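You operate a simulated robot arm through the tools that you are given. There is no shell and no other tool.

Carry out the task below with a simulated robot arm. There is one attempt and no reset: what you move stays moved.

TASK
Blank port three with the blue plug and leave it pumped up.
Fine: its green jet goes in the first cup of the plug rack; plug home, then open valve three, pump over 40 kPa and stop the pump; the other valves stay shut.

Only the result counts: the job must be done as asked and must still hold three seconds after the hand-in. Knocking over, shifting, dropping, spilling or breaking anything else fails it.

THE ROBOT
A 7-joint arm with a two-finger parallel gripper, fixed in place. Base frame: the origin is at the foot of the arm, x ahead of it, y to its left, z up. Lengths are in mm, angles in rad, forces in N, time in s.
Its first joint turns from -2.304 to 2.304 rad. Payload 3.91 kg.
The tool frame sits at the grasp point between the pads (the TCP): z along the fingers, y along the line on which they close. The tips reach 30 mm beyond it. The gripper opens to 110 mm. The fingers are 20 mm wide and 10 mm thick; the gripper's body (48 by 112 mm) begins 55 mm behind the TCP.
Orientation is that of the tool frame in the base frame, as a unit quaternion [x, y, z, w]. With the fingers straight down and closing along the base's y, the tool's x points along the base's -x, its y along +y and its z along -z.

THE INTERFACE
- The arm moves only by the tool step_arm. Its argument "deltas" is a list of rows, each an object of numbers (a shift or turn left out is 0, a gripper value left out holds the last): "x", "y", "z": the shift along the base's x, y, z in mm; "rx", "ry", "rz": the turn, a rotation vector about the base's x, y, z in rad. In form: [{"x": .., "y": .., "z": .., "rx": .., "ry": .., "rz": ..}, ...]. A call has 1 to 20 rows; each row is the pose to reach, as a shift and turn from the pose commanded when the call began. "fingers" is the opening, from 0 (shut) to 1 (fully open), set as the call begins (left out, the last holds). A row lasts 0.2 s, in which the tool goes at most 50 mm and 0.15 rad; a call with a longer step from one row to the next is refused whole, and so is a gripper value outside its range. Where a pose cannot be reached the arm comes as near as it can. A force on the tool above 90 N (or 10 N above the force at the start of the call, whichever is more), or a blocked arm, ends the call early, and 0.2 s more pass. The fingers move at their own pace (about 108 mm/s each) and stop on an object; they squeeze with about 21 N. The grip force told is the motor's: it shows also when the fingers shut on nothing. Time passes only in rows, and 0.2 s behind the last, so rows that repeat a pose let the fingers close. It gives the time, the measured TCP pose, the force on the tool (base axes), the opening and the grip force at its end, in the units of the frame above (readings bear some noise), with the torque about the TCP (base axes, N m) and any sound that the robot's microphone picked up.
- Cameras (640 x 400 px; columns grow to the right, rows downward): "scene" is fixed at [399.5, 651.5, 1359.7]; the picture's right is [-0.65, 0.76, 0.00], its down [0.32, 0.28, -0.90] and it looks along [-0.69, -0.59, -0.43] (base axes); focal length 214 px, centre (320, 200). "wrist" rides on the gripper at [72, 17, -103] in the tool frame; the picture's right is [-0.23, 0.97, 0.00], its down [-0.76, -0.18, -0.62] and it looks along [-0.61, -0.14, 0.78] (tool axes); focal length 222 px, centre (320, 200). There is no depth. A picture from a camera that has moved, and an enlarged one, comes with that camera's place and axes in the base frame and with its lens.
- get_image(camera): a new picture of that camera. It takes no simulated time.
- close_up(camera, box): a new picture of the part [left, top, right, bottom] of that camera's present view, enlarged. It takes no simulated time.
- finish_job(): hands the job in; it is judged then, once.

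Nothing tells you positions but the pictures and the camera data. Unless the task says otherwise, let go and move clear before handing in.

The tools are called after "Call:" as name(argument=value, ...) on one line, values as JSON. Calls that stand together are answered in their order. step_arm: Moves the arm, as the interface text tells. Its arguments: {"type":"object","properties":{"deltas":{"type":"array"},"fingers":{"type":"number"}},"required":["deltas"]} The other tools are called the same way: get_image (camera) takes a picture; close_up (camera, box) takes an enlarged picture of a part of a camera's view; finish_job () hands the job in.

At the start:

```text
t: 0.0
ee_pos: [233.7, 462.2, 1159.1]
ee_rot: [0.0, 1.0, -0.001, 0.001]
ft_force: [-0.4, 0.4, 1.1]
torque: [0.01, 0.0, -0.03]
finger_gap: 109.8
gripper_force: 0.0
```

scene: 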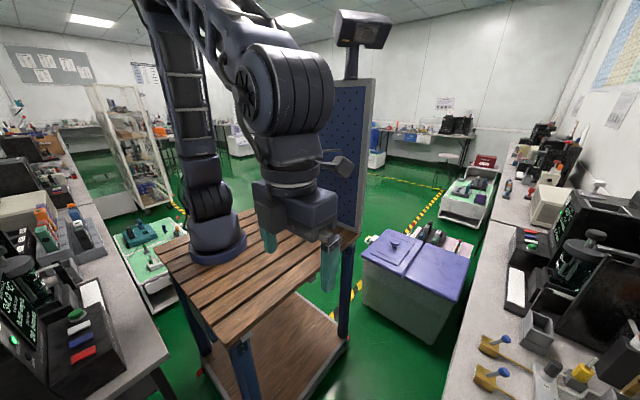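
wrist: 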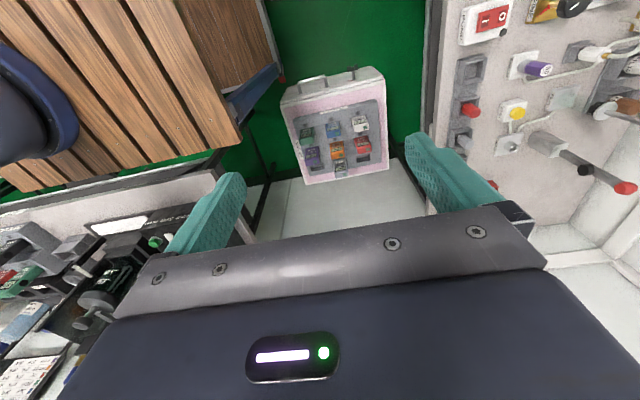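

I see a room with benches on several sides. The wrist view shows a panel with coloured objects, possibly ports or plugs, and I need to find the port rig, so I'll take enlarged pictures first.

Call:
close_up(camera="scene", box=[440, 200, 640, 400])

Call:
close_up(camera="scene", box=[0, 180, 160, 400])

Call:
close_up(camera="wrist", box=[430, 0, 640, 200])

Call:
close_up(camera="wrist", box=[260, 50, 420, 200])

Call:
close_up(camera="wrist", box=[0, 200, 180, 400])

Call:
close_up(camera="scene", box=[340, 100, 540, 260])

```text
2.00 times, centred on (540, 300) of scene
camera zoom: at [399.5, 651.5, 1359.7], right [-0.65, 0.76, 0.0], down [0.32, 0.28, -0.9], along [-0.69, -0.59, -0.43], focal length 429 px, centre (-120, 0)
```

zoom: 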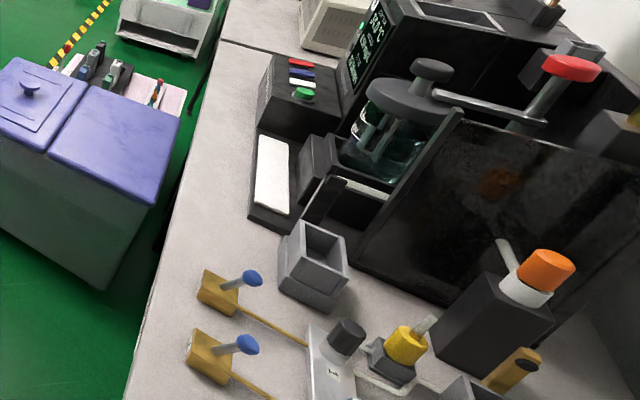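

```text
1.82 times, centred on (80, 290) of scene
camera zoom: at [399.5, 651.5, 1359.7], right [-0.65, 0.76, 0.0], down [0.32, 0.28, -0.9], along [-0.69, -0.59, -0.43], focal length 390 px, centre (756, 36)
```

zoom: 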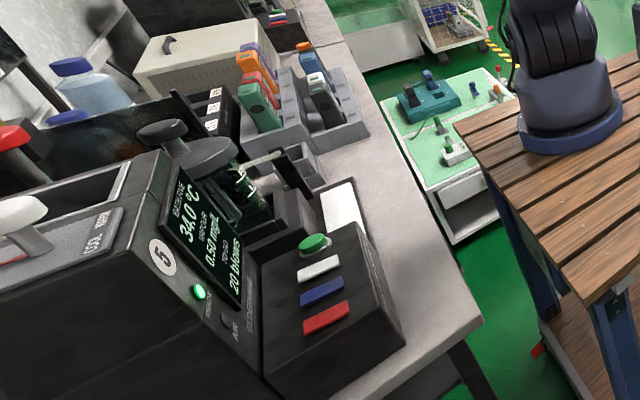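

```text
2.00 times, centred on (535, 100) of wrist
camera zoom: at [161.7, 478.7, 1262.2], right [0.23, 0.97, 0.0], down [0.76, -0.18, 0.62], along [0.61, -0.14, -0.78], focal length 444 px, centre (-110, 400)
```

zoom: 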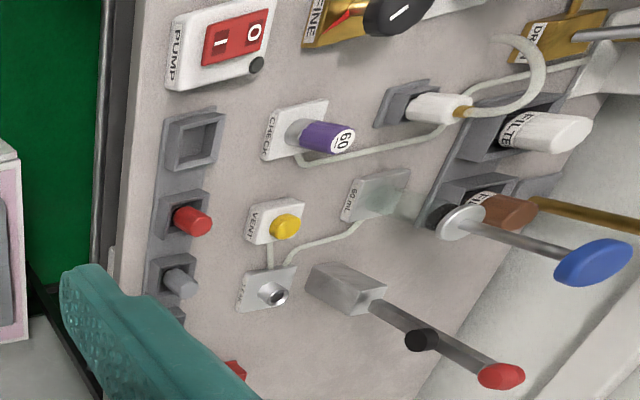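

```text
2.67 times, centred on (340, 125) of wrist
camera zoom: at [161.7, 478.7, 1262.2], right [0.23, 0.97, 0.0], down [0.76, -0.18, 0.62], along [0.61, -0.14, -0.78], focal length 592 px, centre (267, 400)
```

zoom: 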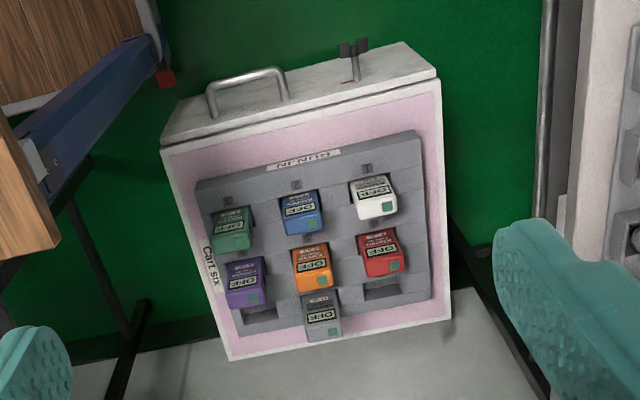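

```text
2.00 times, centred on (90, 300) of wrist
camera zoom: at [161.7, 478.7, 1262.2], right [0.23, 0.97, 0.0], down [0.76, -0.18, 0.62], along [0.61, -0.14, -0.78], focal length 444 px, centre (780, 0)
```

zoom: 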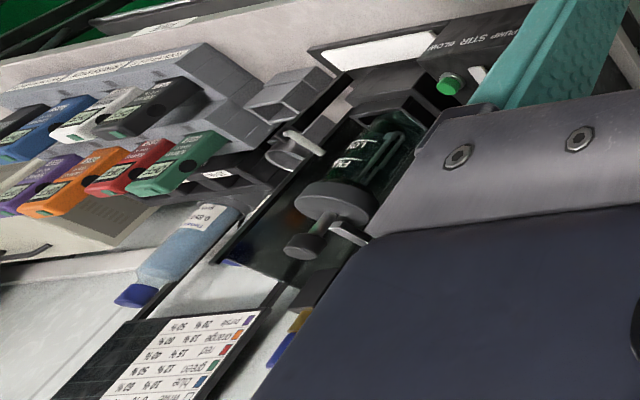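

```text
2.50 times, centred on (440, 180) of scene
camera zoom: at [399.5, 651.5, 1359.7], right [-0.65, 0.76, 0.0], down [0.32, 0.28, -0.9], along [-0.69, -0.59, -0.43], focal length 536 px, centre (20, 250)
```

zoom: 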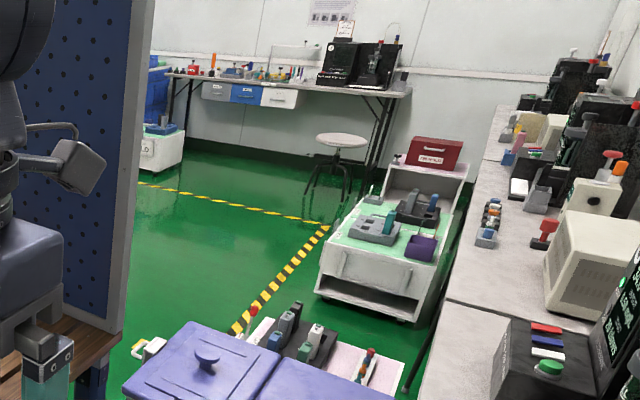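

A rig with a pump switch, a grey plug rack and valves sits on the left bench, around (360, 800). I'll turn the wrist so its camera looks at +y and move over for a better view.

Call:
step_arm(deltas=[{"x": 10, "y": 0, "rz": 0.14}, {"x": 20, "y": 5, "rz": 0.28}, {"x": 30, "y": 10, "rz": 0.42}, {"x": 40, "y": 15, "rz": 0.56}, {"x": 50, "y": 20, "rz": 0.7}, {"x": 60, "y": 25, "rz": 0.84}, {"x": 70, "y": 30, "rz": 0.98}, {"x": 80, "y": 35, "rz": 1.12}, {"x": 90, "y": 40, "rz": 1.26}, {"x": 100, "y": 45, "rz": 1.4}, {"x": 110, "y": 50, "rz": 1.5708}])

Call:
get_image(camera="wrist")

Call:
get_image(camera="scene")

```text
refused: row 11 steps farther than a row can; nothing moved
```

```text
taken
camera wrist: at [161.7, 478.7, 1262.2], right [0.23, 0.97, 0.0], down [0.76, -0.18, 0.62], along [0.61, -0.14, -0.78], focal length 222 px, centre (320, 200)
```

wrist: 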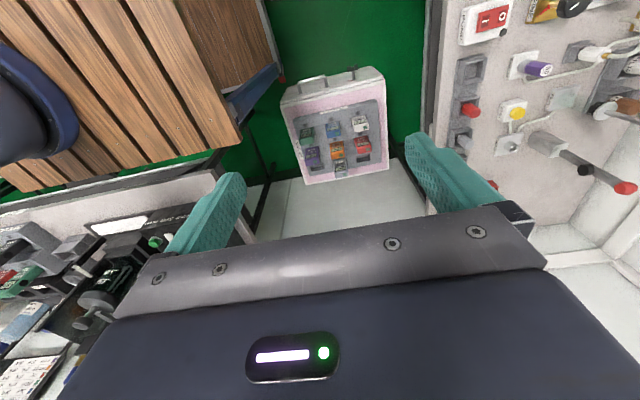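

```text
taken
```

scene: 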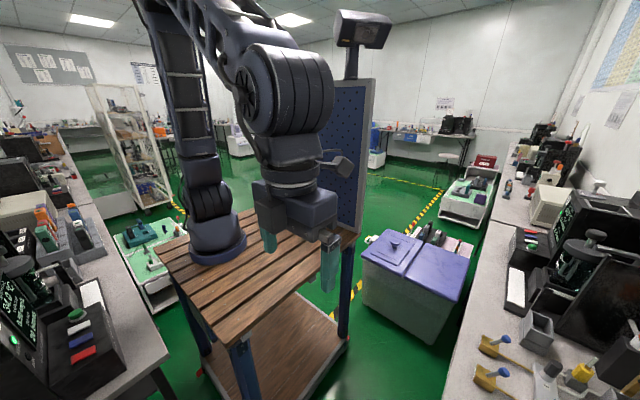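

The last turn step was too large, so nothing moved. I'll repeat it with an even split.

Call:
step_arm(deltas=[{"x": 10, "y": 0, "rz": 0.142}, {"x": 20, "y": 5, "rz": 0.284}, {"x": 30, "y": 10, "rz": 0.426}, {"x": 40, "y": 15, "rz": 0.568}, {"x": 50, "y": 20, "rz": 0.71}, {"x": 60, "y": 25, "rz": 0.852}, {"x": 70, "y": 30, "rz": 0.994}, {"x": 80, "y": 35, "rz": 1.136}, {"x": 90, "y": 40, "rz": 1.278}, {"x": 100, "y": 45, "rz": 1.42}, {"x": 110, "y": 50, "rz": 1.562}])

Call:
get_image(camera="wrist")

Call:
get_image(camera="scene")

```text
t: 2.4
ee_pos: [343.6, 511.2, 1158.7]
ee_rot: [-0.705, 0.709, 0.0, 0.0]
ft_force: [0.8, 0.4, 0.3]
torque: [-0.01, -0.02, -0.03]
finger_gap: 109.9
gripper_force: 0.1
```

```text
taken
camera wrist: at [326.9, 439.0, 1262.2], right [-0.97, 0.23, 0.0], down [0.18, 0.76, 0.62], along [0.15, 0.61, -0.78], focal length 222 px, centre (320, 200)
```

wrist: 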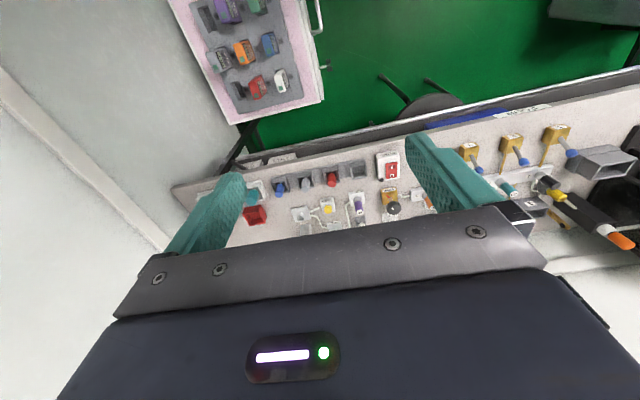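

```text
taken
```

scene: 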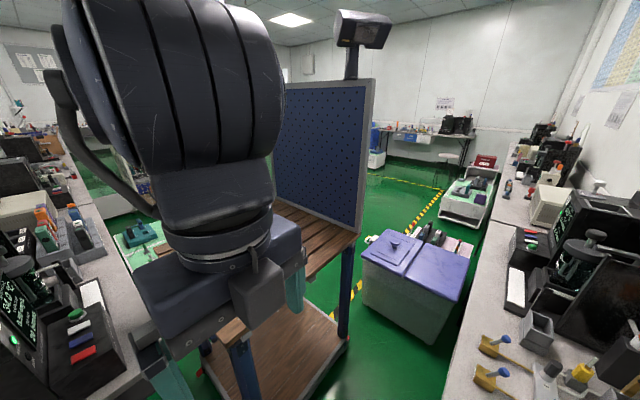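

The rig is visible between the fingers, though partly hidden. I'll zoom in on it.

Call:
close_up(camera="wrist", box=[230, 130, 430, 250])

Call:
close_up(camera="wrist", box=[440, 100, 640, 260])

```text
3.20 times, centred on (330, 190) of wrist
camera zoom: at [326.9, 439.0, 1262.2], right [-0.97, 0.23, 0.0], down [0.18, 0.76, 0.62], along [0.15, 0.61, -0.78], focal length 711 px, centre (288, 232)
```

zoom: 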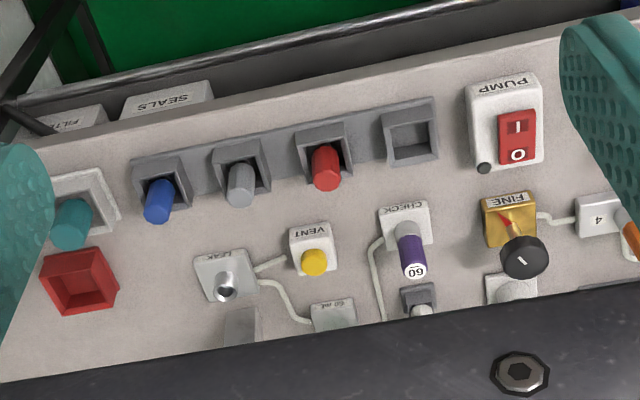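

```text
2.50 times, centred on (540, 180) of wrist
camera zoom: at [326.9, 439.0, 1262.2], right [-0.97, 0.23, 0.0], down [0.18, 0.76, 0.62], along [0.15, 0.61, -0.78], focal length 555 px, centre (-230, 250)
```

zoom: 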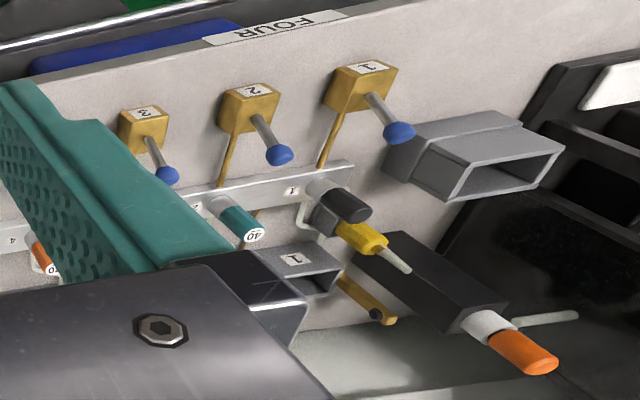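

The rack has blue, grey and red plugs plus one empty cup. To the right are valves 1, 2 and 3 with blue handles and the manifold ports. I'll move out over the bench for a clear view.

Call:
step_arm(deltas=[{"x": -20, "y": 40}, {"x": -40, "y": 80}, {"x": -60, "y": 120}, {"x": -80, "y": 160}])

Call:
get_image(camera="wrist")

Call:
get_image(camera="scene")

```text
t: 3.4
ee_pos: [264.1, 670.6, 1159.9]
ee_rot: [-0.704, 0.71, -0.001, 0.0]
ft_force: [0.3, -0.5, 0.2]
torque: [0.0, 0.02, -0.03]
finger_gap: 109.9
gripper_force: 0.1
```

```text
taken
camera wrist: at [246.8, 598.5, 1263.5], right [-0.97, 0.24, 0.0], down [0.18, 0.76, 0.62], along [0.15, 0.61, -0.78], focal length 222 px, centre (320, 200)
```

wrist: 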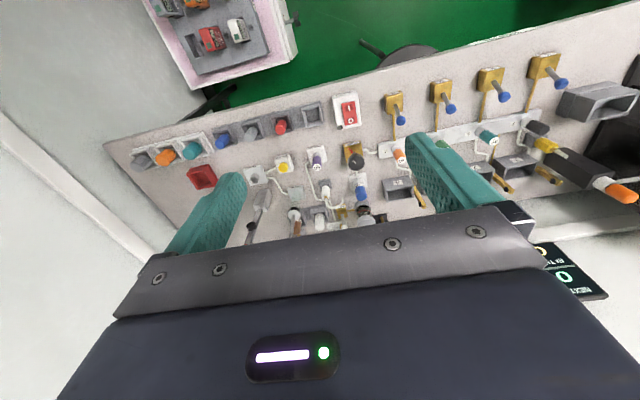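

```text
taken
```

scene: 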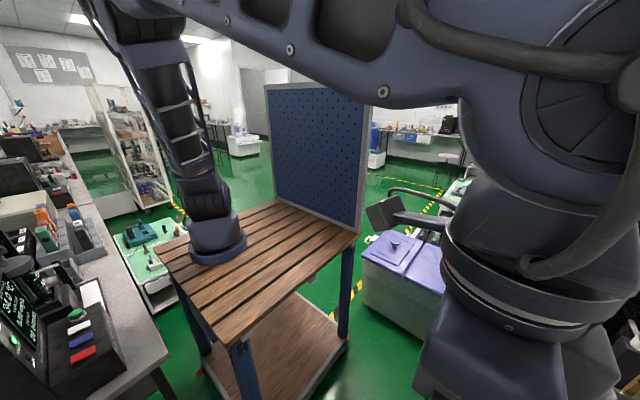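

Call:
close_up(camera="wrist", box=[100, 80, 260, 200])

Call:
close_up(camera="wrist", box=[220, 80, 380, 180])

Call:
close_up(camera="wrist", box=[230, 150, 420, 240])

Call:
close_up(camera="wrist", box=[370, 40, 530, 140])

Call:
close_up(camera="wrist", box=[470, 100, 640, 210])

Call:
close_up(camera="wrist", box=[520, 230, 640, 310])

```text
3.33 times, centred on (180, 140) of wrist
camera zoom: at [246.8, 598.5, 1263.5], right [-0.97, 0.24, 0.0], down [0.18, 0.76, 0.62], along [0.15, 0.61, -0.78], focal length 740 px, centre (787, 400)
```

zoom: 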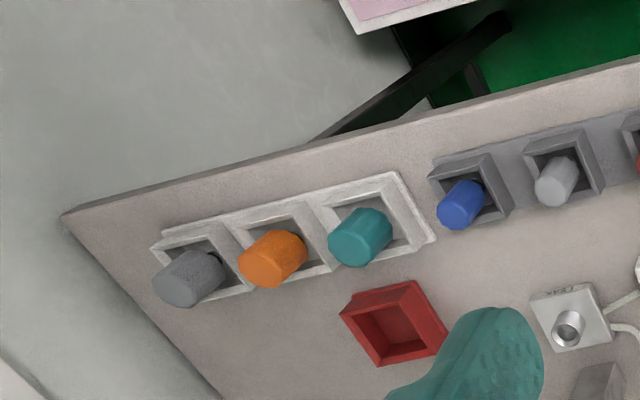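

```text
4.00 times, centred on (300, 130) of wrist
camera zoom: at [246.8, 598.5, 1263.5], right [-0.97, 0.24, 0.0], down [0.18, 0.76, 0.62], along [0.15, 0.61, -0.78], focal length 888 px, centre (400, 480)
```

zoom: 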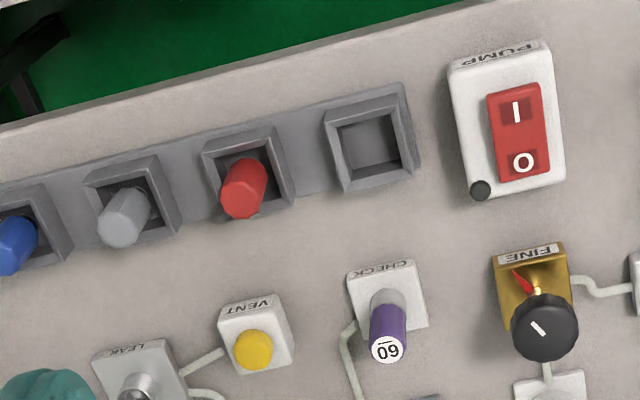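

```text
3.37 times, centred on (325, 195) of wrist
camera zoom: at [246.8, 598.5, 1263.5], right [-0.97, 0.24, 0.0], down [0.18, 0.76, 0.62], along [0.15, 0.61, -0.78], focal length 748 px, centre (303, 217)
```

zoom: 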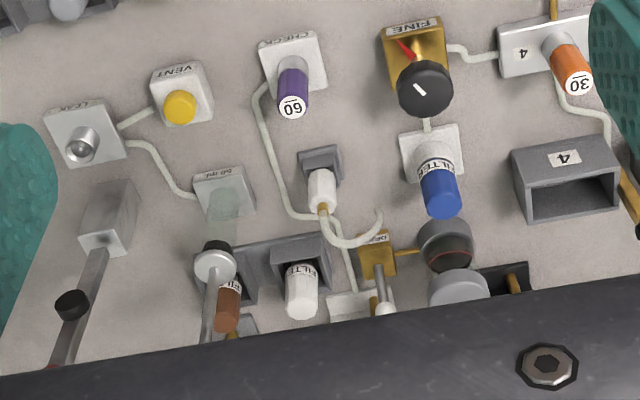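

```text
4.00 times, centred on (450, 90) of wrist
camera zoom: at [246.8, 598.5, 1263.5], right [-0.97, 0.24, 0.0], down [0.18, 0.76, 0.62], along [0.15, 0.61, -0.78], focal length 888 px, centre (-200, 640)
```

zoom: 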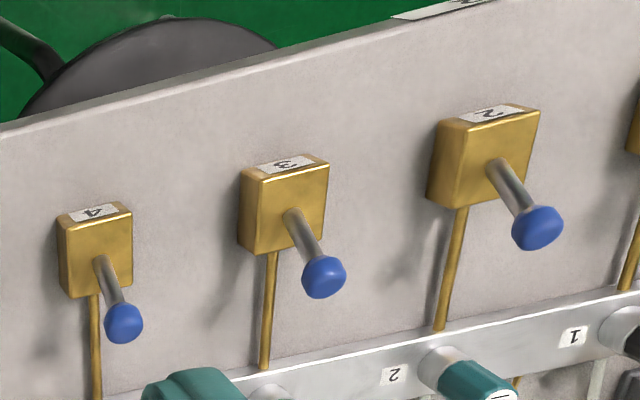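

```text
3.64 times, centred on (555, 155) of wrist
camera zoom: at [246.8, 598.5, 1263.5], right [-0.97, 0.24, 0.0], down [0.18, 0.76, 0.62], along [0.15, 0.61, -0.78], focal length 808 px, centre (-534, 364)
```

zoom: 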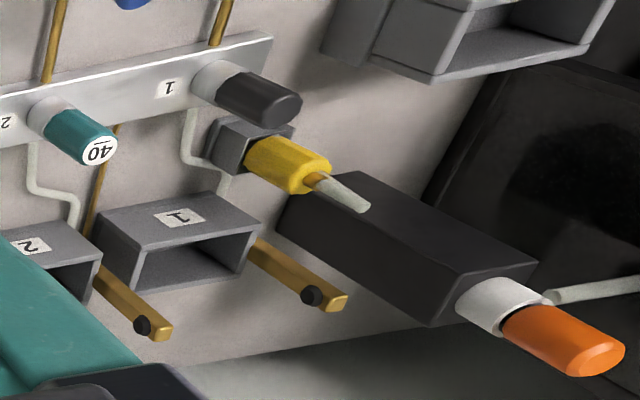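

```text
5.00 times, centred on (580, 270) of wrist
camera zoom: at [246.8, 598.5, 1263.5], right [-0.97, 0.24, 0.0], down [0.18, 0.76, 0.62], along [0.15, 0.61, -0.78], focal length 1111 px, centre (-980, -150)
```

zoom: 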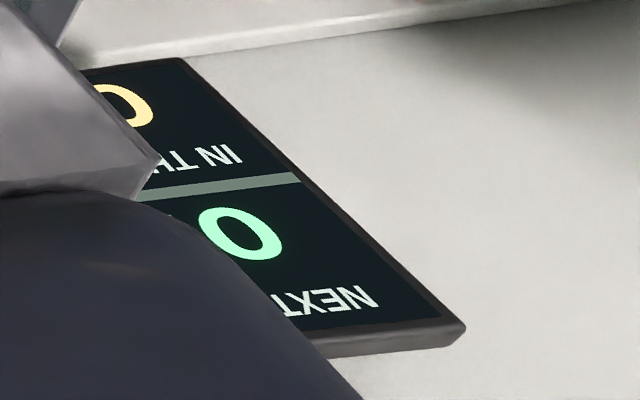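

The bench is horizontal at about z 790. I take the valves to be at y≈750 and the ports at y≈862, with port 3 near x≈47, and the empty first cup is at the -x end of the rack. I'll move over port three to see it and its valve closely.

Call:
step_arm(deltas=[{"x": -35, "y": 20, "z": -10}, {"x": -70, "y": 40, "z": -20}, {"x": -105, "y": 60, "z": -30}, {"x": -140, "y": 80, "z": -40}, {"x": -175, "y": 100, "z": -50}, {"x": -200, "y": 130, "z": -60}])

Call:
get_image(camera="wrist")

Call:
get_image(camera="scene")

```text
t: 4.8
ee_pos: [64.6, 803.0, 1099.4]
ee_rot: [-0.704, 0.71, 0.001, 0.0]
ft_force: [0.7, 0.3, 1.2]
torque: [0.0, 0.03, 0.02]
finger_gap: 110.2
gripper_force: 0.2
```

```text
taken
camera wrist: at [47.4, 730.0, 1203.0], right [-0.97, 0.24, 0.0], down [0.18, 0.76, 0.62], along [0.15, 0.61, -0.78], focal length 222 px, centre (320, 200)
```

wrist: 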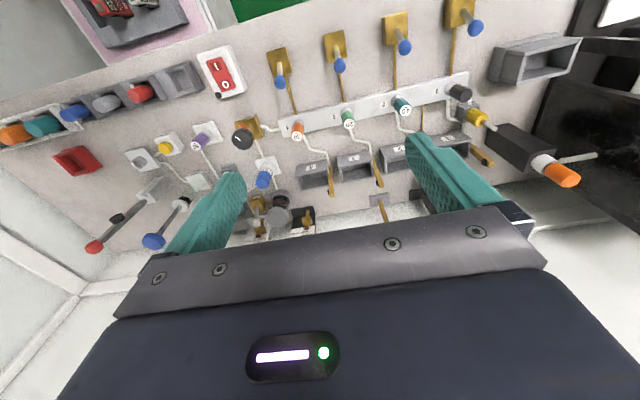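

```text
taken
```

scene: 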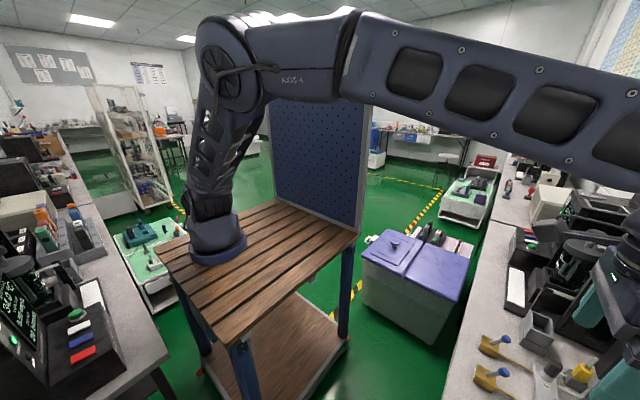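

Call:
close_up(camera="wrist", box=[250, 0, 490, 140])

Call:
close_up(camera="wrist", box=[270, 80, 430, 200])

Call:
close_up(camera="wrist", box=[120, 30, 280, 130])

Call:
close_up(camera="wrist", box=[120, 110, 280, 260])

Call:
close_up(camera="wrist", box=[220, 150, 420, 245])

Call:
close_up(camera="wrist", box=[0, 80, 160, 200])

```text
2.67 times, centred on (370, 70) of wrist
camera zoom: at [47.4, 730.0, 1203.0], right [-0.97, 0.24, 0.0], down [0.18, 0.76, 0.62], along [0.15, 0.61, -0.78], focal length 592 px, centre (187, 547)
```

zoom: 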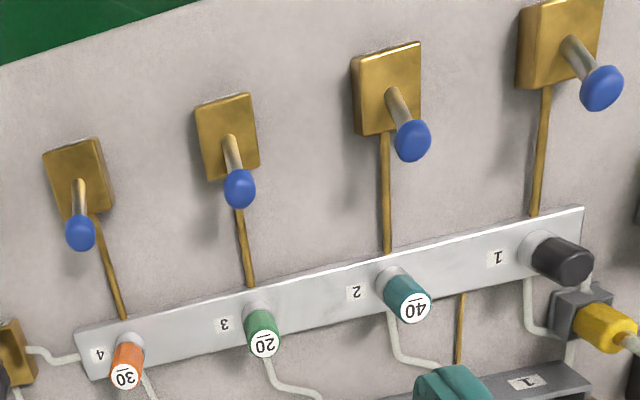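

```text
3.33 times, centred on (350, 140) of wrist
camera zoom: at [47.4, 730.0, 1203.0], right [-0.97, 0.24, 0.0], down [0.18, 0.76, 0.62], along [0.15, 0.61, -0.78], focal length 740 px, centre (220, 400)
```

zoom: 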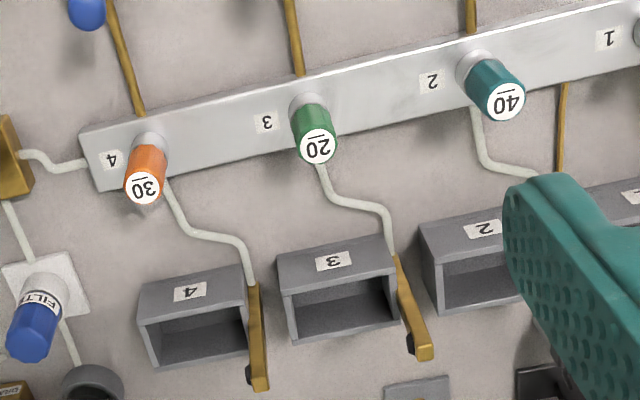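

```text
4.00 times, centred on (200, 80) of wrist
camera zoom: at [47.4, 730.0, 1203.0], right [-0.97, 0.24, 0.0], down [0.18, 0.76, 0.62], along [0.15, 0.61, -0.78], focal length 888 px, centre (800, 680)
```

zoom: 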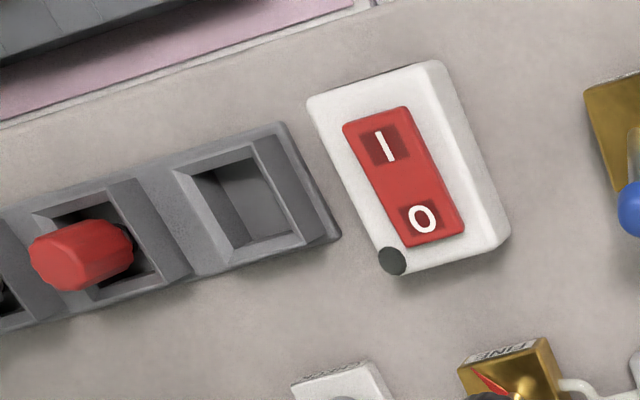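

```text
2.67 times, centred on (200, 185) of wrist
camera zoom: at [47.4, 730.0, 1203.0], right [-0.97, 0.24, 0.0], down [0.18, 0.76, 0.62], along [0.15, 0.61, -0.78], focal length 592 px, centre (640, 240)
```

zoom: 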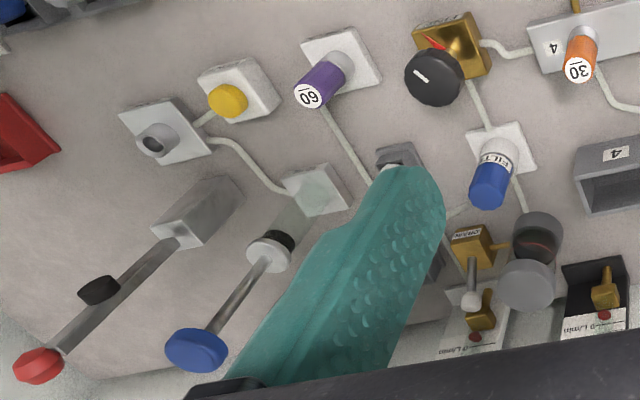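

```text
3.20 times, centred on (320, 198) of wrist
camera zoom: at [47.4, 730.0, 1203.0], right [-0.97, 0.24, 0.0], down [0.18, 0.76, 0.62], along [0.15, 0.61, -0.78], focal length 711 px, centre (320, 208)
```

zoom: 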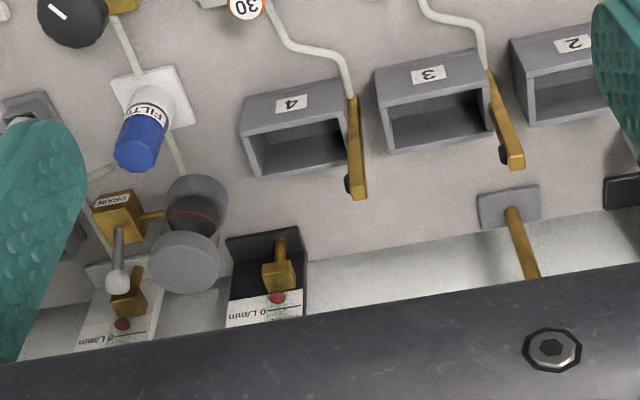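

```text
3.33 times, centred on (80, 140) of wrist
camera zoom: at [47.4, 730.0, 1203.0], right [-0.97, 0.24, 0.0], down [0.18, 0.76, 0.62], along [0.15, 0.61, -0.78], focal length 740 px, centre (1120, 400)
```

zoom: 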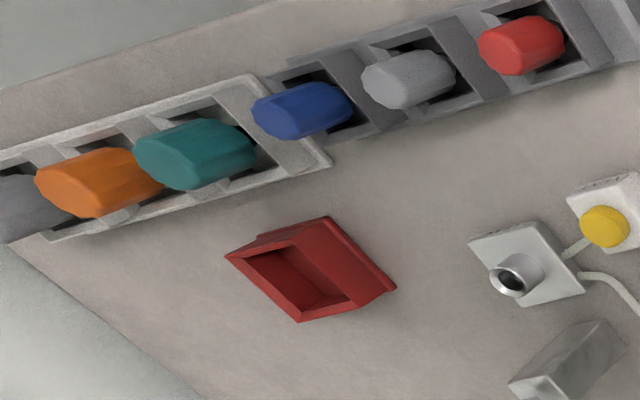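

Port 3's green "20" jet stands at about (31, 875), with its top at z≈822. Next I'll look at the plug rack from closer, checking the labels and the blue plug.

Call:
step_arm(deltas=[{"x": 45, "y": -12}, {"x": 90, "y": -24}, {"x": 135, "y": -36}, {"x": 180, "y": -48}, {"x": 225, "y": -60}, {"x": 270, "y": -72}, {"x": 315, "y": -84}, {"x": 360, "y": -96, "z": -20}])

Call:
get_image(camera="wrist")

Call:
close_up(camera="wrist", box=[160, 60, 420, 200])

Call:
get_image(camera="scene")

```text
refused: row 8 steps farther than a row can; nothing moved
```

```text
taken
camera wrist: at [47.4, 730.0, 1203.0], right [-0.97, 0.24, 0.0], down [0.18, 0.76, 0.62], along [0.15, 0.61, -0.78], focal length 222 px, centre (320, 200)
```

wrist: 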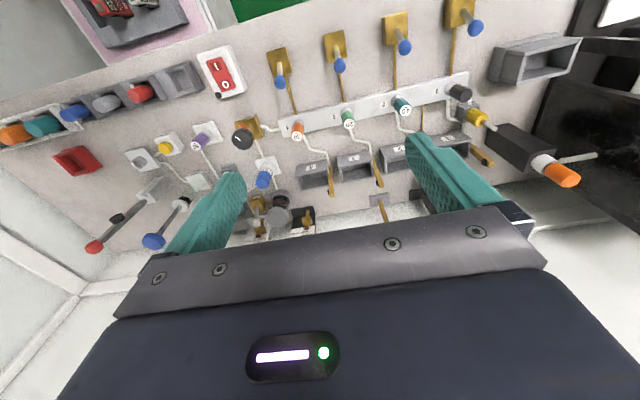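

```text
2.46 times, centred on (290, 130) of wrist
camera zoom: at [47.4, 730.0, 1203.0], right [-0.97, 0.24, 0.0], down [0.18, 0.76, 0.62], along [0.15, 0.61, -0.78], focal length 547 px, centre (394, 372)
```

zoom: 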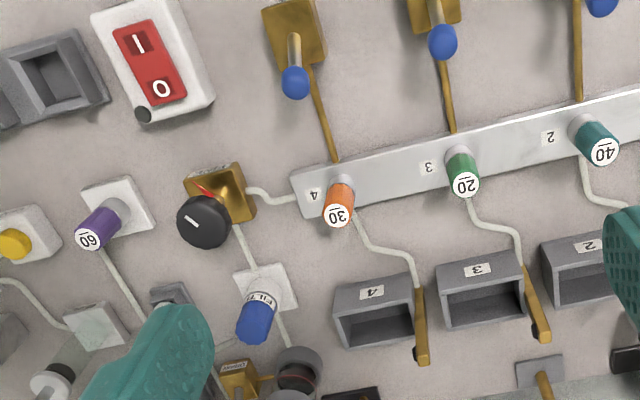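

```text
taken
```

scene: 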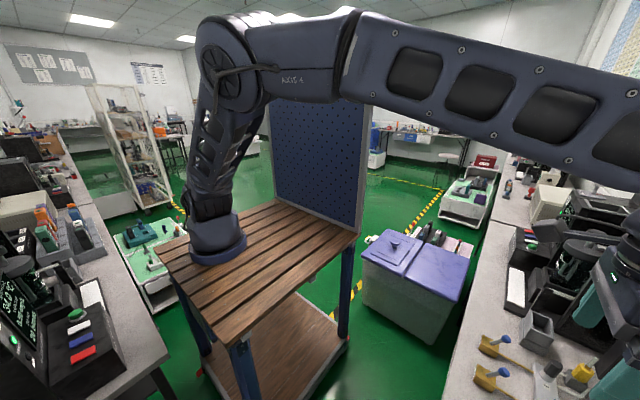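

The last row's step was slightly too long. I'll repeat the move without the z change.

Call:
step_arm(deltas=[{"x": 45, "y": -12}, {"x": 90, "y": -24}, {"x": 135, "y": -36}, {"x": 180, "y": -48}, {"x": 225, "y": -60}, {"x": 270, "y": -72}, {"x": 315, "y": -84}, {"x": 360, "y": -96}])

Call:
get_image(camera="wrist")

Call:
close_up(camera="wrist", box=[160, 40, 420, 200])

Call:
get_image(camera="scene")

```text
t: 6.6
ee_pos: [421.6, 705.7, 1098.5]
ee_rot: [-0.705, 0.709, 0.0, 0.0]
ft_force: [-1.6, 0.1, 0.2]
torque: [0.0, -0.07, 0.03]
finger_gap: 109.9
gripper_force: 0.1
```

```text
taken
camera wrist: at [404.8, 633.9, 1202.7], right [-0.97, 0.23, 0.0], down [0.18, 0.76, 0.62], along [0.15, 0.61, -0.78], focal length 222 px, centre (320, 200)
```

wrist: 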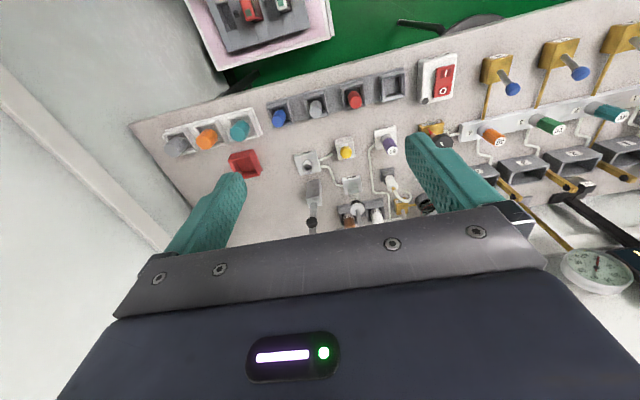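

```text
2.46 times, centred on (290, 120) of wrist
camera zoom: at [404.8, 633.9, 1202.7], right [-0.97, 0.23, 0.0], down [0.18, 0.76, 0.62], along [0.15, 0.61, -0.78], focal length 547 px, centre (394, 397)
```

zoom: 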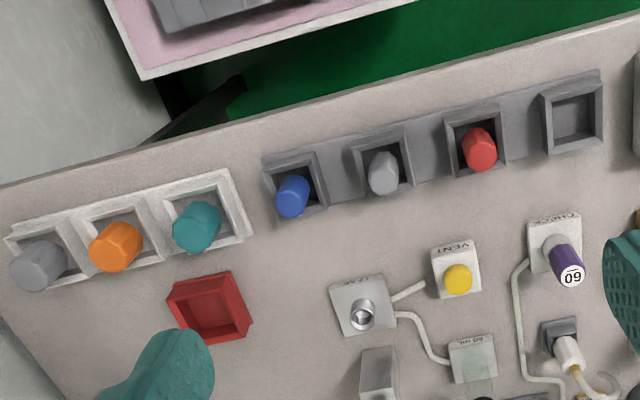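

```text
taken
```

scene: 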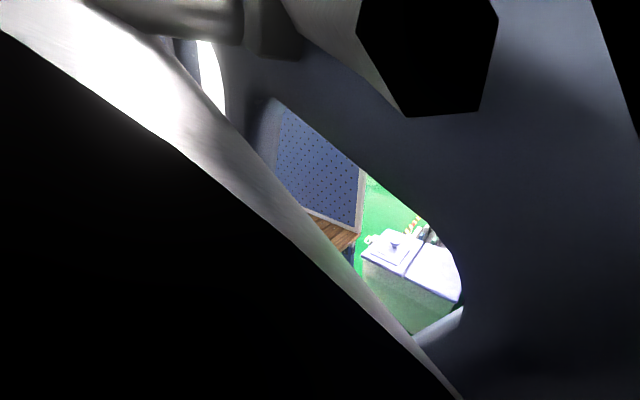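

The empty cup is at the pump end of the rack, which matches the 1→4 numbering of the ports. A dial gauge stands at the back, and I'll zoom in on that and the rack.

Call:
close_up(camera="wrist", box=[540, 190, 640, 300])

Call:
close_up(camera="wrist", box=[250, 60, 410, 140])

Call:
close_up(camera="wrist", box=[470, 10, 640, 120])

```text
3.64 times, centred on (590, 245) of wrist
camera zoom: at [404.8, 633.9, 1202.7], right [-0.97, 0.23, 0.0], down [0.18, 0.76, 0.62], along [0.15, 0.61, -0.78], focal length 808 px, centre (-662, 36)
```

zoom: 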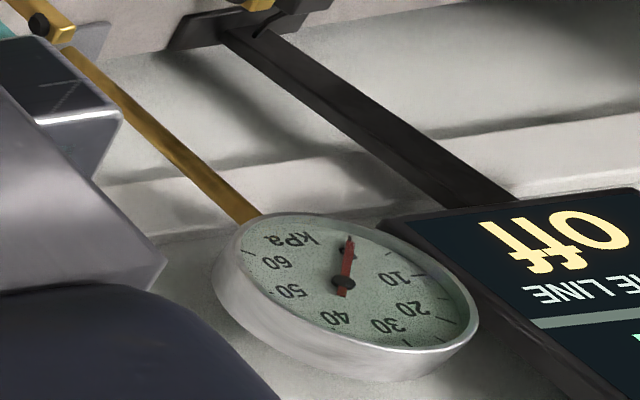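

```text
4.00 times, centred on (330, 100) of wrist
camera zoom: at [404.8, 633.9, 1202.7], right [-0.97, 0.23, 0.0], down [0.18, 0.76, 0.62], along [0.15, 0.61, -0.78], focal length 888 px, centre (280, 600)
```

zoom: 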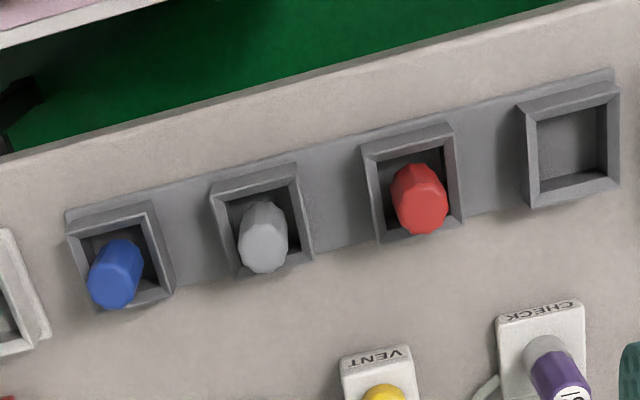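

```text
3.64 times, centred on (555, 65) of wrist
camera zoom: at [404.8, 633.9, 1202.7], right [-0.97, 0.23, 0.0], down [0.18, 0.76, 0.62], along [0.15, 0.61, -0.78], focal length 808 px, centre (-534, 691)
```

zoom: 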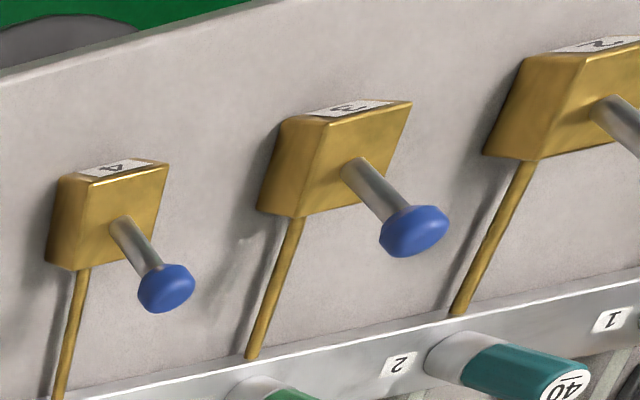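

I estimate cup 1 (empty) at (301, 750) with its rim at z≈772, and the blue plug at (510, 750) with its top at z≈804. I'm going above jet 3 now, with the gripper half open, to refine the alignment.

Call:
step_arm(deltas=[{"x": -43.6, "y": 18.7}, {"x": -87.2, "y": 37.4}, {"x": -130.8, "y": 56.2}, {"x": -174.4, "y": 75}, {"x": -218, "y": 93.7}, {"x": -261.5, "y": 112.5}, {"x": -305, "y": 131.2}, {"x": -348.6, "y": 150}, {"x": -392.2, "y": 168.8}, {"x": -392.2, "y": 168.8, "z": -40}, {"x": -392.2, "y": 168.8, "z": -80}, {"x": -392.2, "y": 168.8, "z": -120}, {"x": -392.2, "y": 168.8, "z": -120}, {"x": -392.2, "y": 168.8, "z": -120}], fingers=0.5)

Call:
get_image(camera="wrist")

Call:
close_up(camera="wrist", box=[240, 60, 400, 160])

Call:
get_image(camera="scene")

```text
t: 9.6
ee_pos: [31.5, 874.0, 979.1]
ee_rot: [-0.704, 0.71, 0.001, 0.0]
ft_force: [0.4, -0.4, 0.8]
torque: [0.0, -0.02, 0.01]
finger_gap: 55.2
gripper_force: 0.0
```

```text
taken
camera wrist: at [14.1, 802.4, 1082.1], right [-0.97, 0.24, 0.0], down [0.18, 0.76, 0.62], along [0.15, 0.61, -0.78], focal length 222 px, centre (320, 200)
```

wrist: 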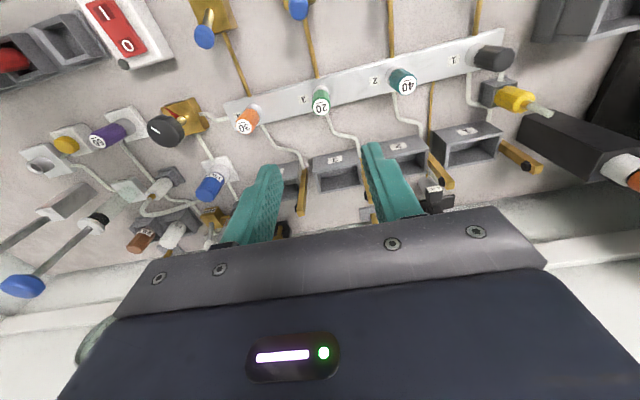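

```text
4.00 times, centred on (320, 110) of wrist
camera zoom: at [14.1, 802.4, 1082.1], right [-0.97, 0.24, 0.0], down [0.18, 0.76, 0.62], along [0.15, 0.61, -0.78], focal length 888 px, centre (320, 560)
```

zoom: 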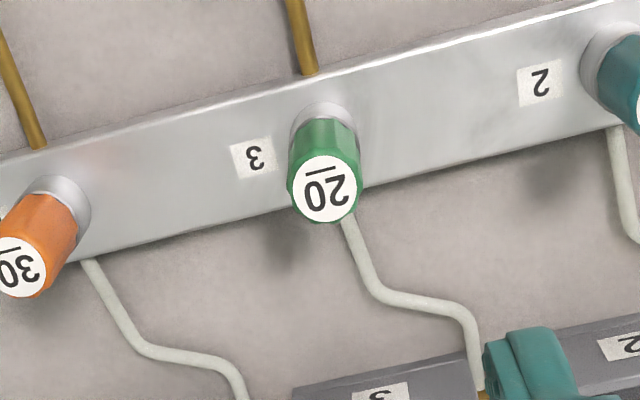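

```text
taken
```

scene: 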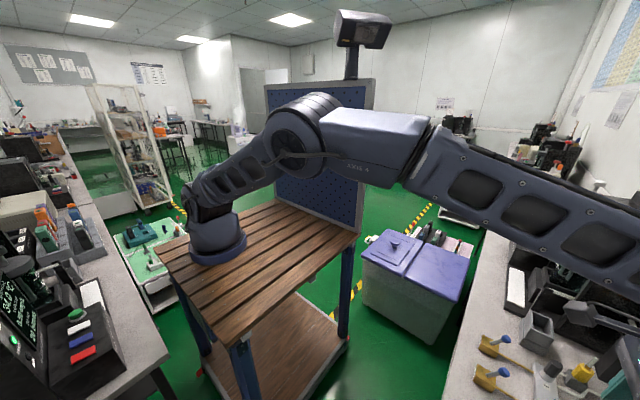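

The jet is almost exactly under the tool. I'll descend so the fingertips straddle its green head just above the collar.

Call:
step_arm(deltas=[{"x": -1, "y": 0.8, "z": -40}, {"x": -1, "y": 0.8, "z": -80}, {"x": -1, "y": 0.8, "z": -110}, {"x": -1, "y": 0.8, "z": -130}, {"x": -1, "y": 0.8, "z": -150}, {"x": -1, "y": 0.8, "z": -160}, {"x": -1, "y": 0.8, "z": -160}])

Call:
get_image(camera="wrist")

Call:
close_up(camera="wrist", box=[240, 110, 400, 210])

Call:
get_image(camera="scene")

```text
t: 11.2
ee_pos: [30.8, 874.3, 819.1]
ee_rot: [-0.704, 0.71, 0.001, 0.0]
ft_force: [-0.7, -0.4, -0.5]
torque: [0.02, -0.04, 0.04]
finger_gap: 54.9
gripper_force: 0.0
```

```text
taken
camera wrist: at [13.6, 802.5, 921.8], right [-0.97, 0.24, 0.0], down [0.18, 0.76, 0.62], along [0.15, 0.61, -0.78], focal length 222 px, centre (320, 200)
```

wrist: 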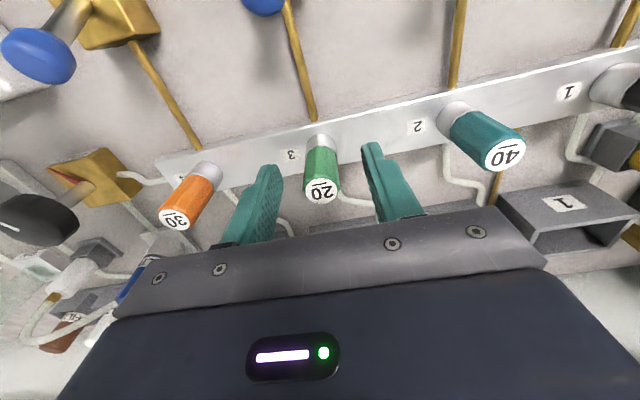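

```text
4.00 times, centred on (320, 160) of wrist
camera zoom: at [13.6, 802.5, 921.8], right [-0.97, 0.24, 0.0], down [0.18, 0.76, 0.62], along [0.15, 0.61, -0.78], focal length 888 px, centre (320, 360)
```

zoom: 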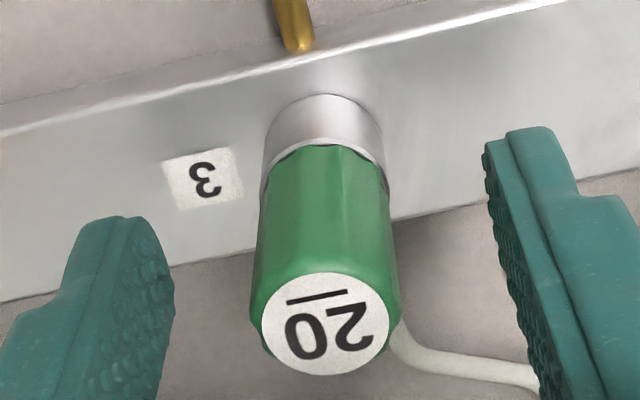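

```text
taken
```

scene: 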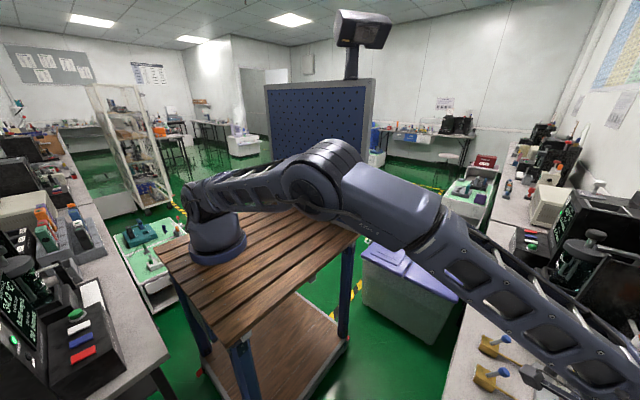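

The fingers straddle the jet's head well. I'll close on it.

Call:
step_arm(deltas=[{"x": -0.7}, {"x": -0.7}, {"x": -0.7}, {"x": -0.7}], fingers=0)

Call:
close_up(camera="wrist", box=[240, 110, 400, 210])

```text
t: 12.2
ee_pos: [30.3, 874.8, 818.1]
ee_rot: [-0.704, 0.71, 0.0, 0.0]
ft_force: [-1.2, -0.3, -0.3]
torque: [-0.05, 0.16, -0.02]
finger_gap: 20.5
gripper_force: 21.2
```

```text
4.00 times, centred on (320, 160) of wrist
camera zoom: at [12.9, 802.8, 922.1], right [-0.97, 0.24, 0.0], down [0.18, 0.76, 0.62], along [0.15, 0.61, -0.78], focal length 888 px, centre (320, 360)
```

zoom: 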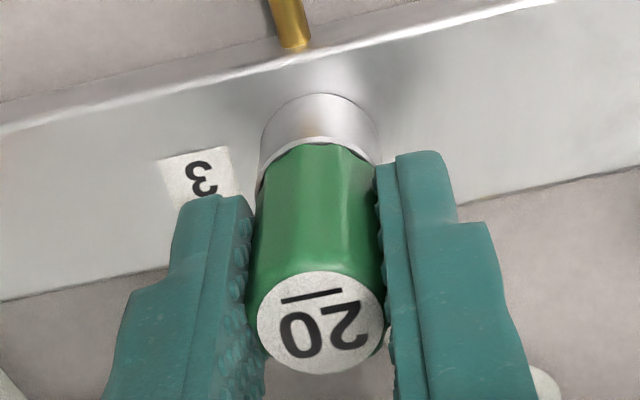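

The jet is gripped at 20.5 mm across with 21 N. I'll pull it up slowly and watch the force.

Call:
step_arm(deltas=[{"z": 2}, {"z": 4}, {"z": 6}, {"z": 9}, {"z": 12}, {"z": 16}])

Call:
close_up(camera="wrist", box=[240, 90, 400, 210])

```text
t: 13.6
ee_pos: [29.5, 875.4, 836.2]
ee_rot: [-0.704, 0.71, 0.0, 0.0]
ft_force: [0.4, 0.3, 0.6]
torque: [-0.03, -0.01, 0.01]
finger_gap: 20.2
gripper_force: 20.7
```

```text
3.33 times, centred on (320, 150) of wrist
camera zoom: at [12.9, 803.2, 938.2], right [-0.97, 0.24, 0.0], down [0.18, 0.76, 0.62], along [0.15, 0.61, -0.78], focal length 740 px, centre (320, 367)
```

zoom: 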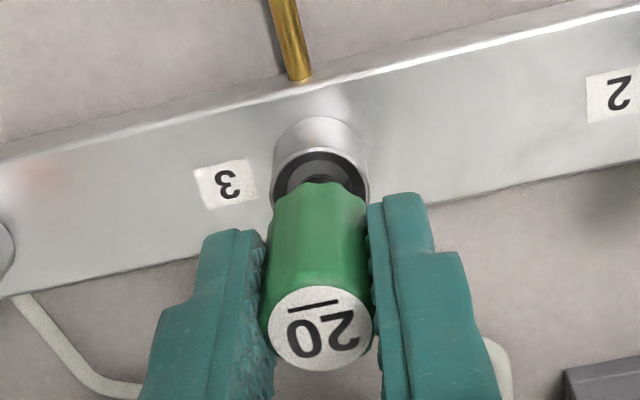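

The jet slid out of the port cleanly. I'll raise it well clear and look at its stem and the open port.

Call:
step_arm(deltas=[{"z": 25}, {"z": 60}, {"z": 100}, {"z": 140}, {"z": 140}])

Call:
get_image(camera="wrist")

Call:
close_up(camera="wrist", box=[240, 60, 400, 200])

Call:
close_up(camera="wrist", box=[290, 80, 350, 120])

```text
t: 14.8
ee_pos: [32.1, 877.3, 975.8]
ee_rot: [-0.704, 0.71, 0.0, 0.0]
ft_force: [0.3, -0.5, -0.6]
torque: [-0.01, 0.02, 0.01]
finger_gap: 20.7
gripper_force: 20.7
```

```text
taken
camera wrist: at [13.2, 803.4, 1078.6], right [-0.97, 0.24, 0.0], down [0.18, 0.76, 0.62], along [0.15, 0.61, -0.78], focal length 222 px, centre (320, 200)
```

wrist: 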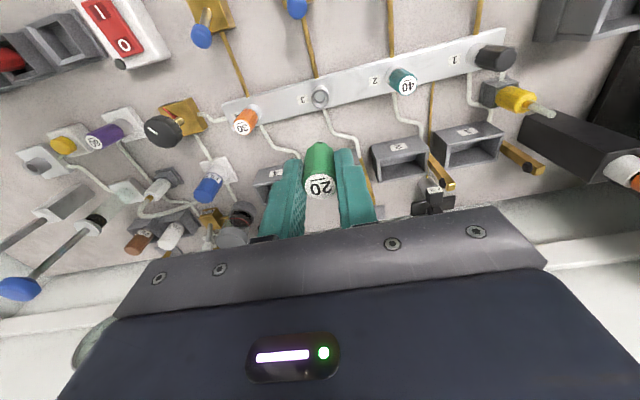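

```text
2.86 times, centred on (320, 130) of wrist
camera zoom: at [13.2, 803.4, 1078.6], right [-0.97, 0.24, 0.0], down [0.18, 0.76, 0.62], along [0.15, 0.61, -0.78], focal length 635 px, centre (320, 400)
```

zoom: 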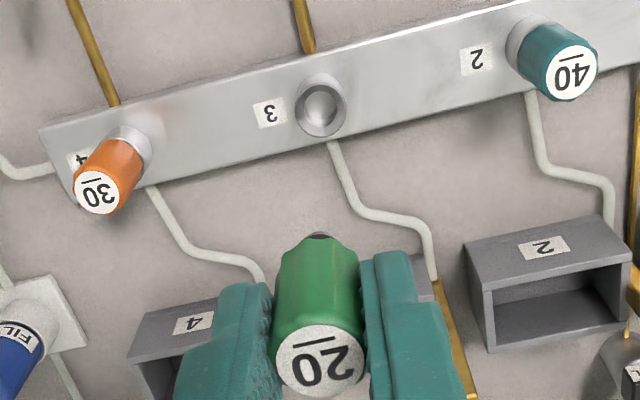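

```text
10.00 times, centred on (320, 100) of wrist
camera zoom: at [13.2, 803.4, 1078.6], right [-0.97, 0.24, 0.0], down [0.18, 0.76, 0.62], along [0.15, 0.61, -0.78], focal length 2221 px, centre (320, 1200)
```

zoom: 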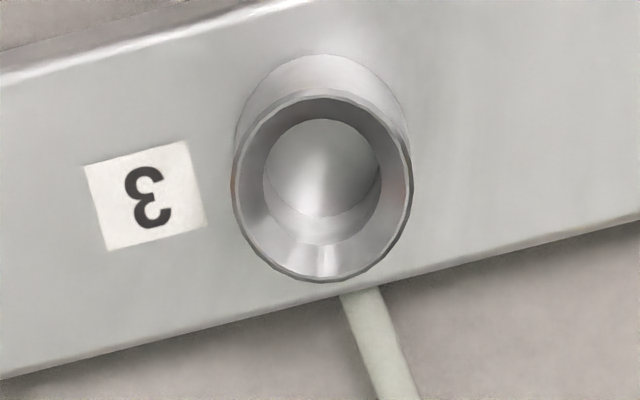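

The port's rim is open and chamfered, centred at about (30.6, 875.3). I'm carrying the jet to hover above cup 1.

Call:
step_arm(deltas=[{"x": 38.7, "y": -17.9}, {"x": 77.3, "y": -35.7}, {"x": 116, "y": -53.6}, {"x": 154.6, "y": -71.4}, {"x": 193.3, "y": -89.3}, {"x": 232, "y": -107.1}, {"x": 270.6, "y": -125}, {"x": 270.6, "y": -125, "z": -40}, {"x": 270.6, "y": -125, "z": -70}, {"x": 270.6, "y": -125, "z": -70}])

Call:
get_image(camera="wrist")

Call:
close_up(camera="wrist", box=[240, 60, 400, 200])

Call:
get_image(camera="scene")

```text
t: 17.0
ee_pos: [300.4, 748.3, 905.5]
ee_rot: [-0.704, 0.71, 0.0, 0.001]
ft_force: [0.3, 0.2, -0.4]
torque: [0.03, 0.02, -0.02]
finger_gap: 20.1
gripper_force: 21.1
```

```text
taken
camera wrist: at [283.5, 676.5, 1008.6], right [-0.97, 0.24, 0.0], down [0.18, 0.76, 0.62], along [0.15, 0.61, -0.78], focal length 222 px, centre (320, 200)
```

wrist: 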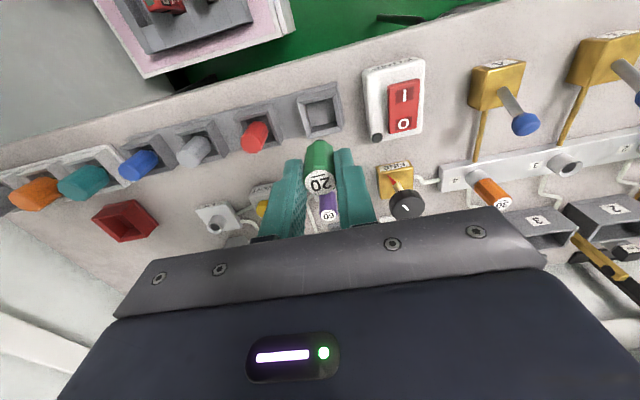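

```text
2.86 times, centred on (320, 130) of wrist
camera zoom: at [283.5, 676.5, 1008.6], right [-0.97, 0.24, 0.0], down [0.18, 0.76, 0.62], along [0.15, 0.61, -0.78], focal length 635 px, centre (320, 400)
```

zoom: 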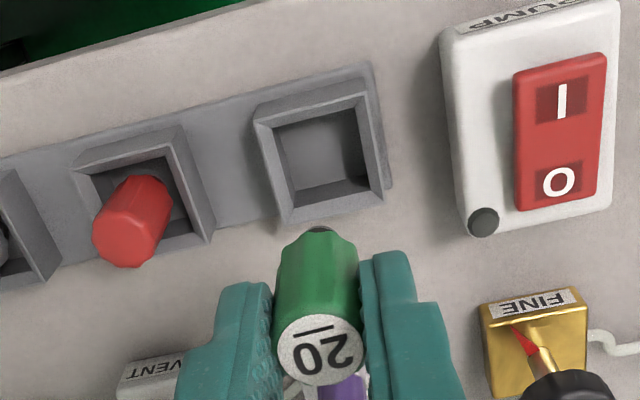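

```text
taken
```

scene: 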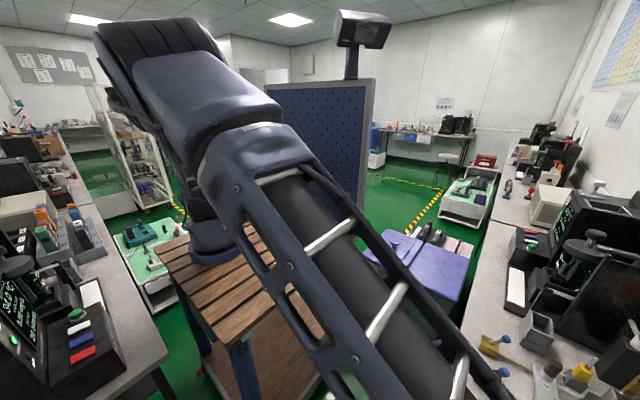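

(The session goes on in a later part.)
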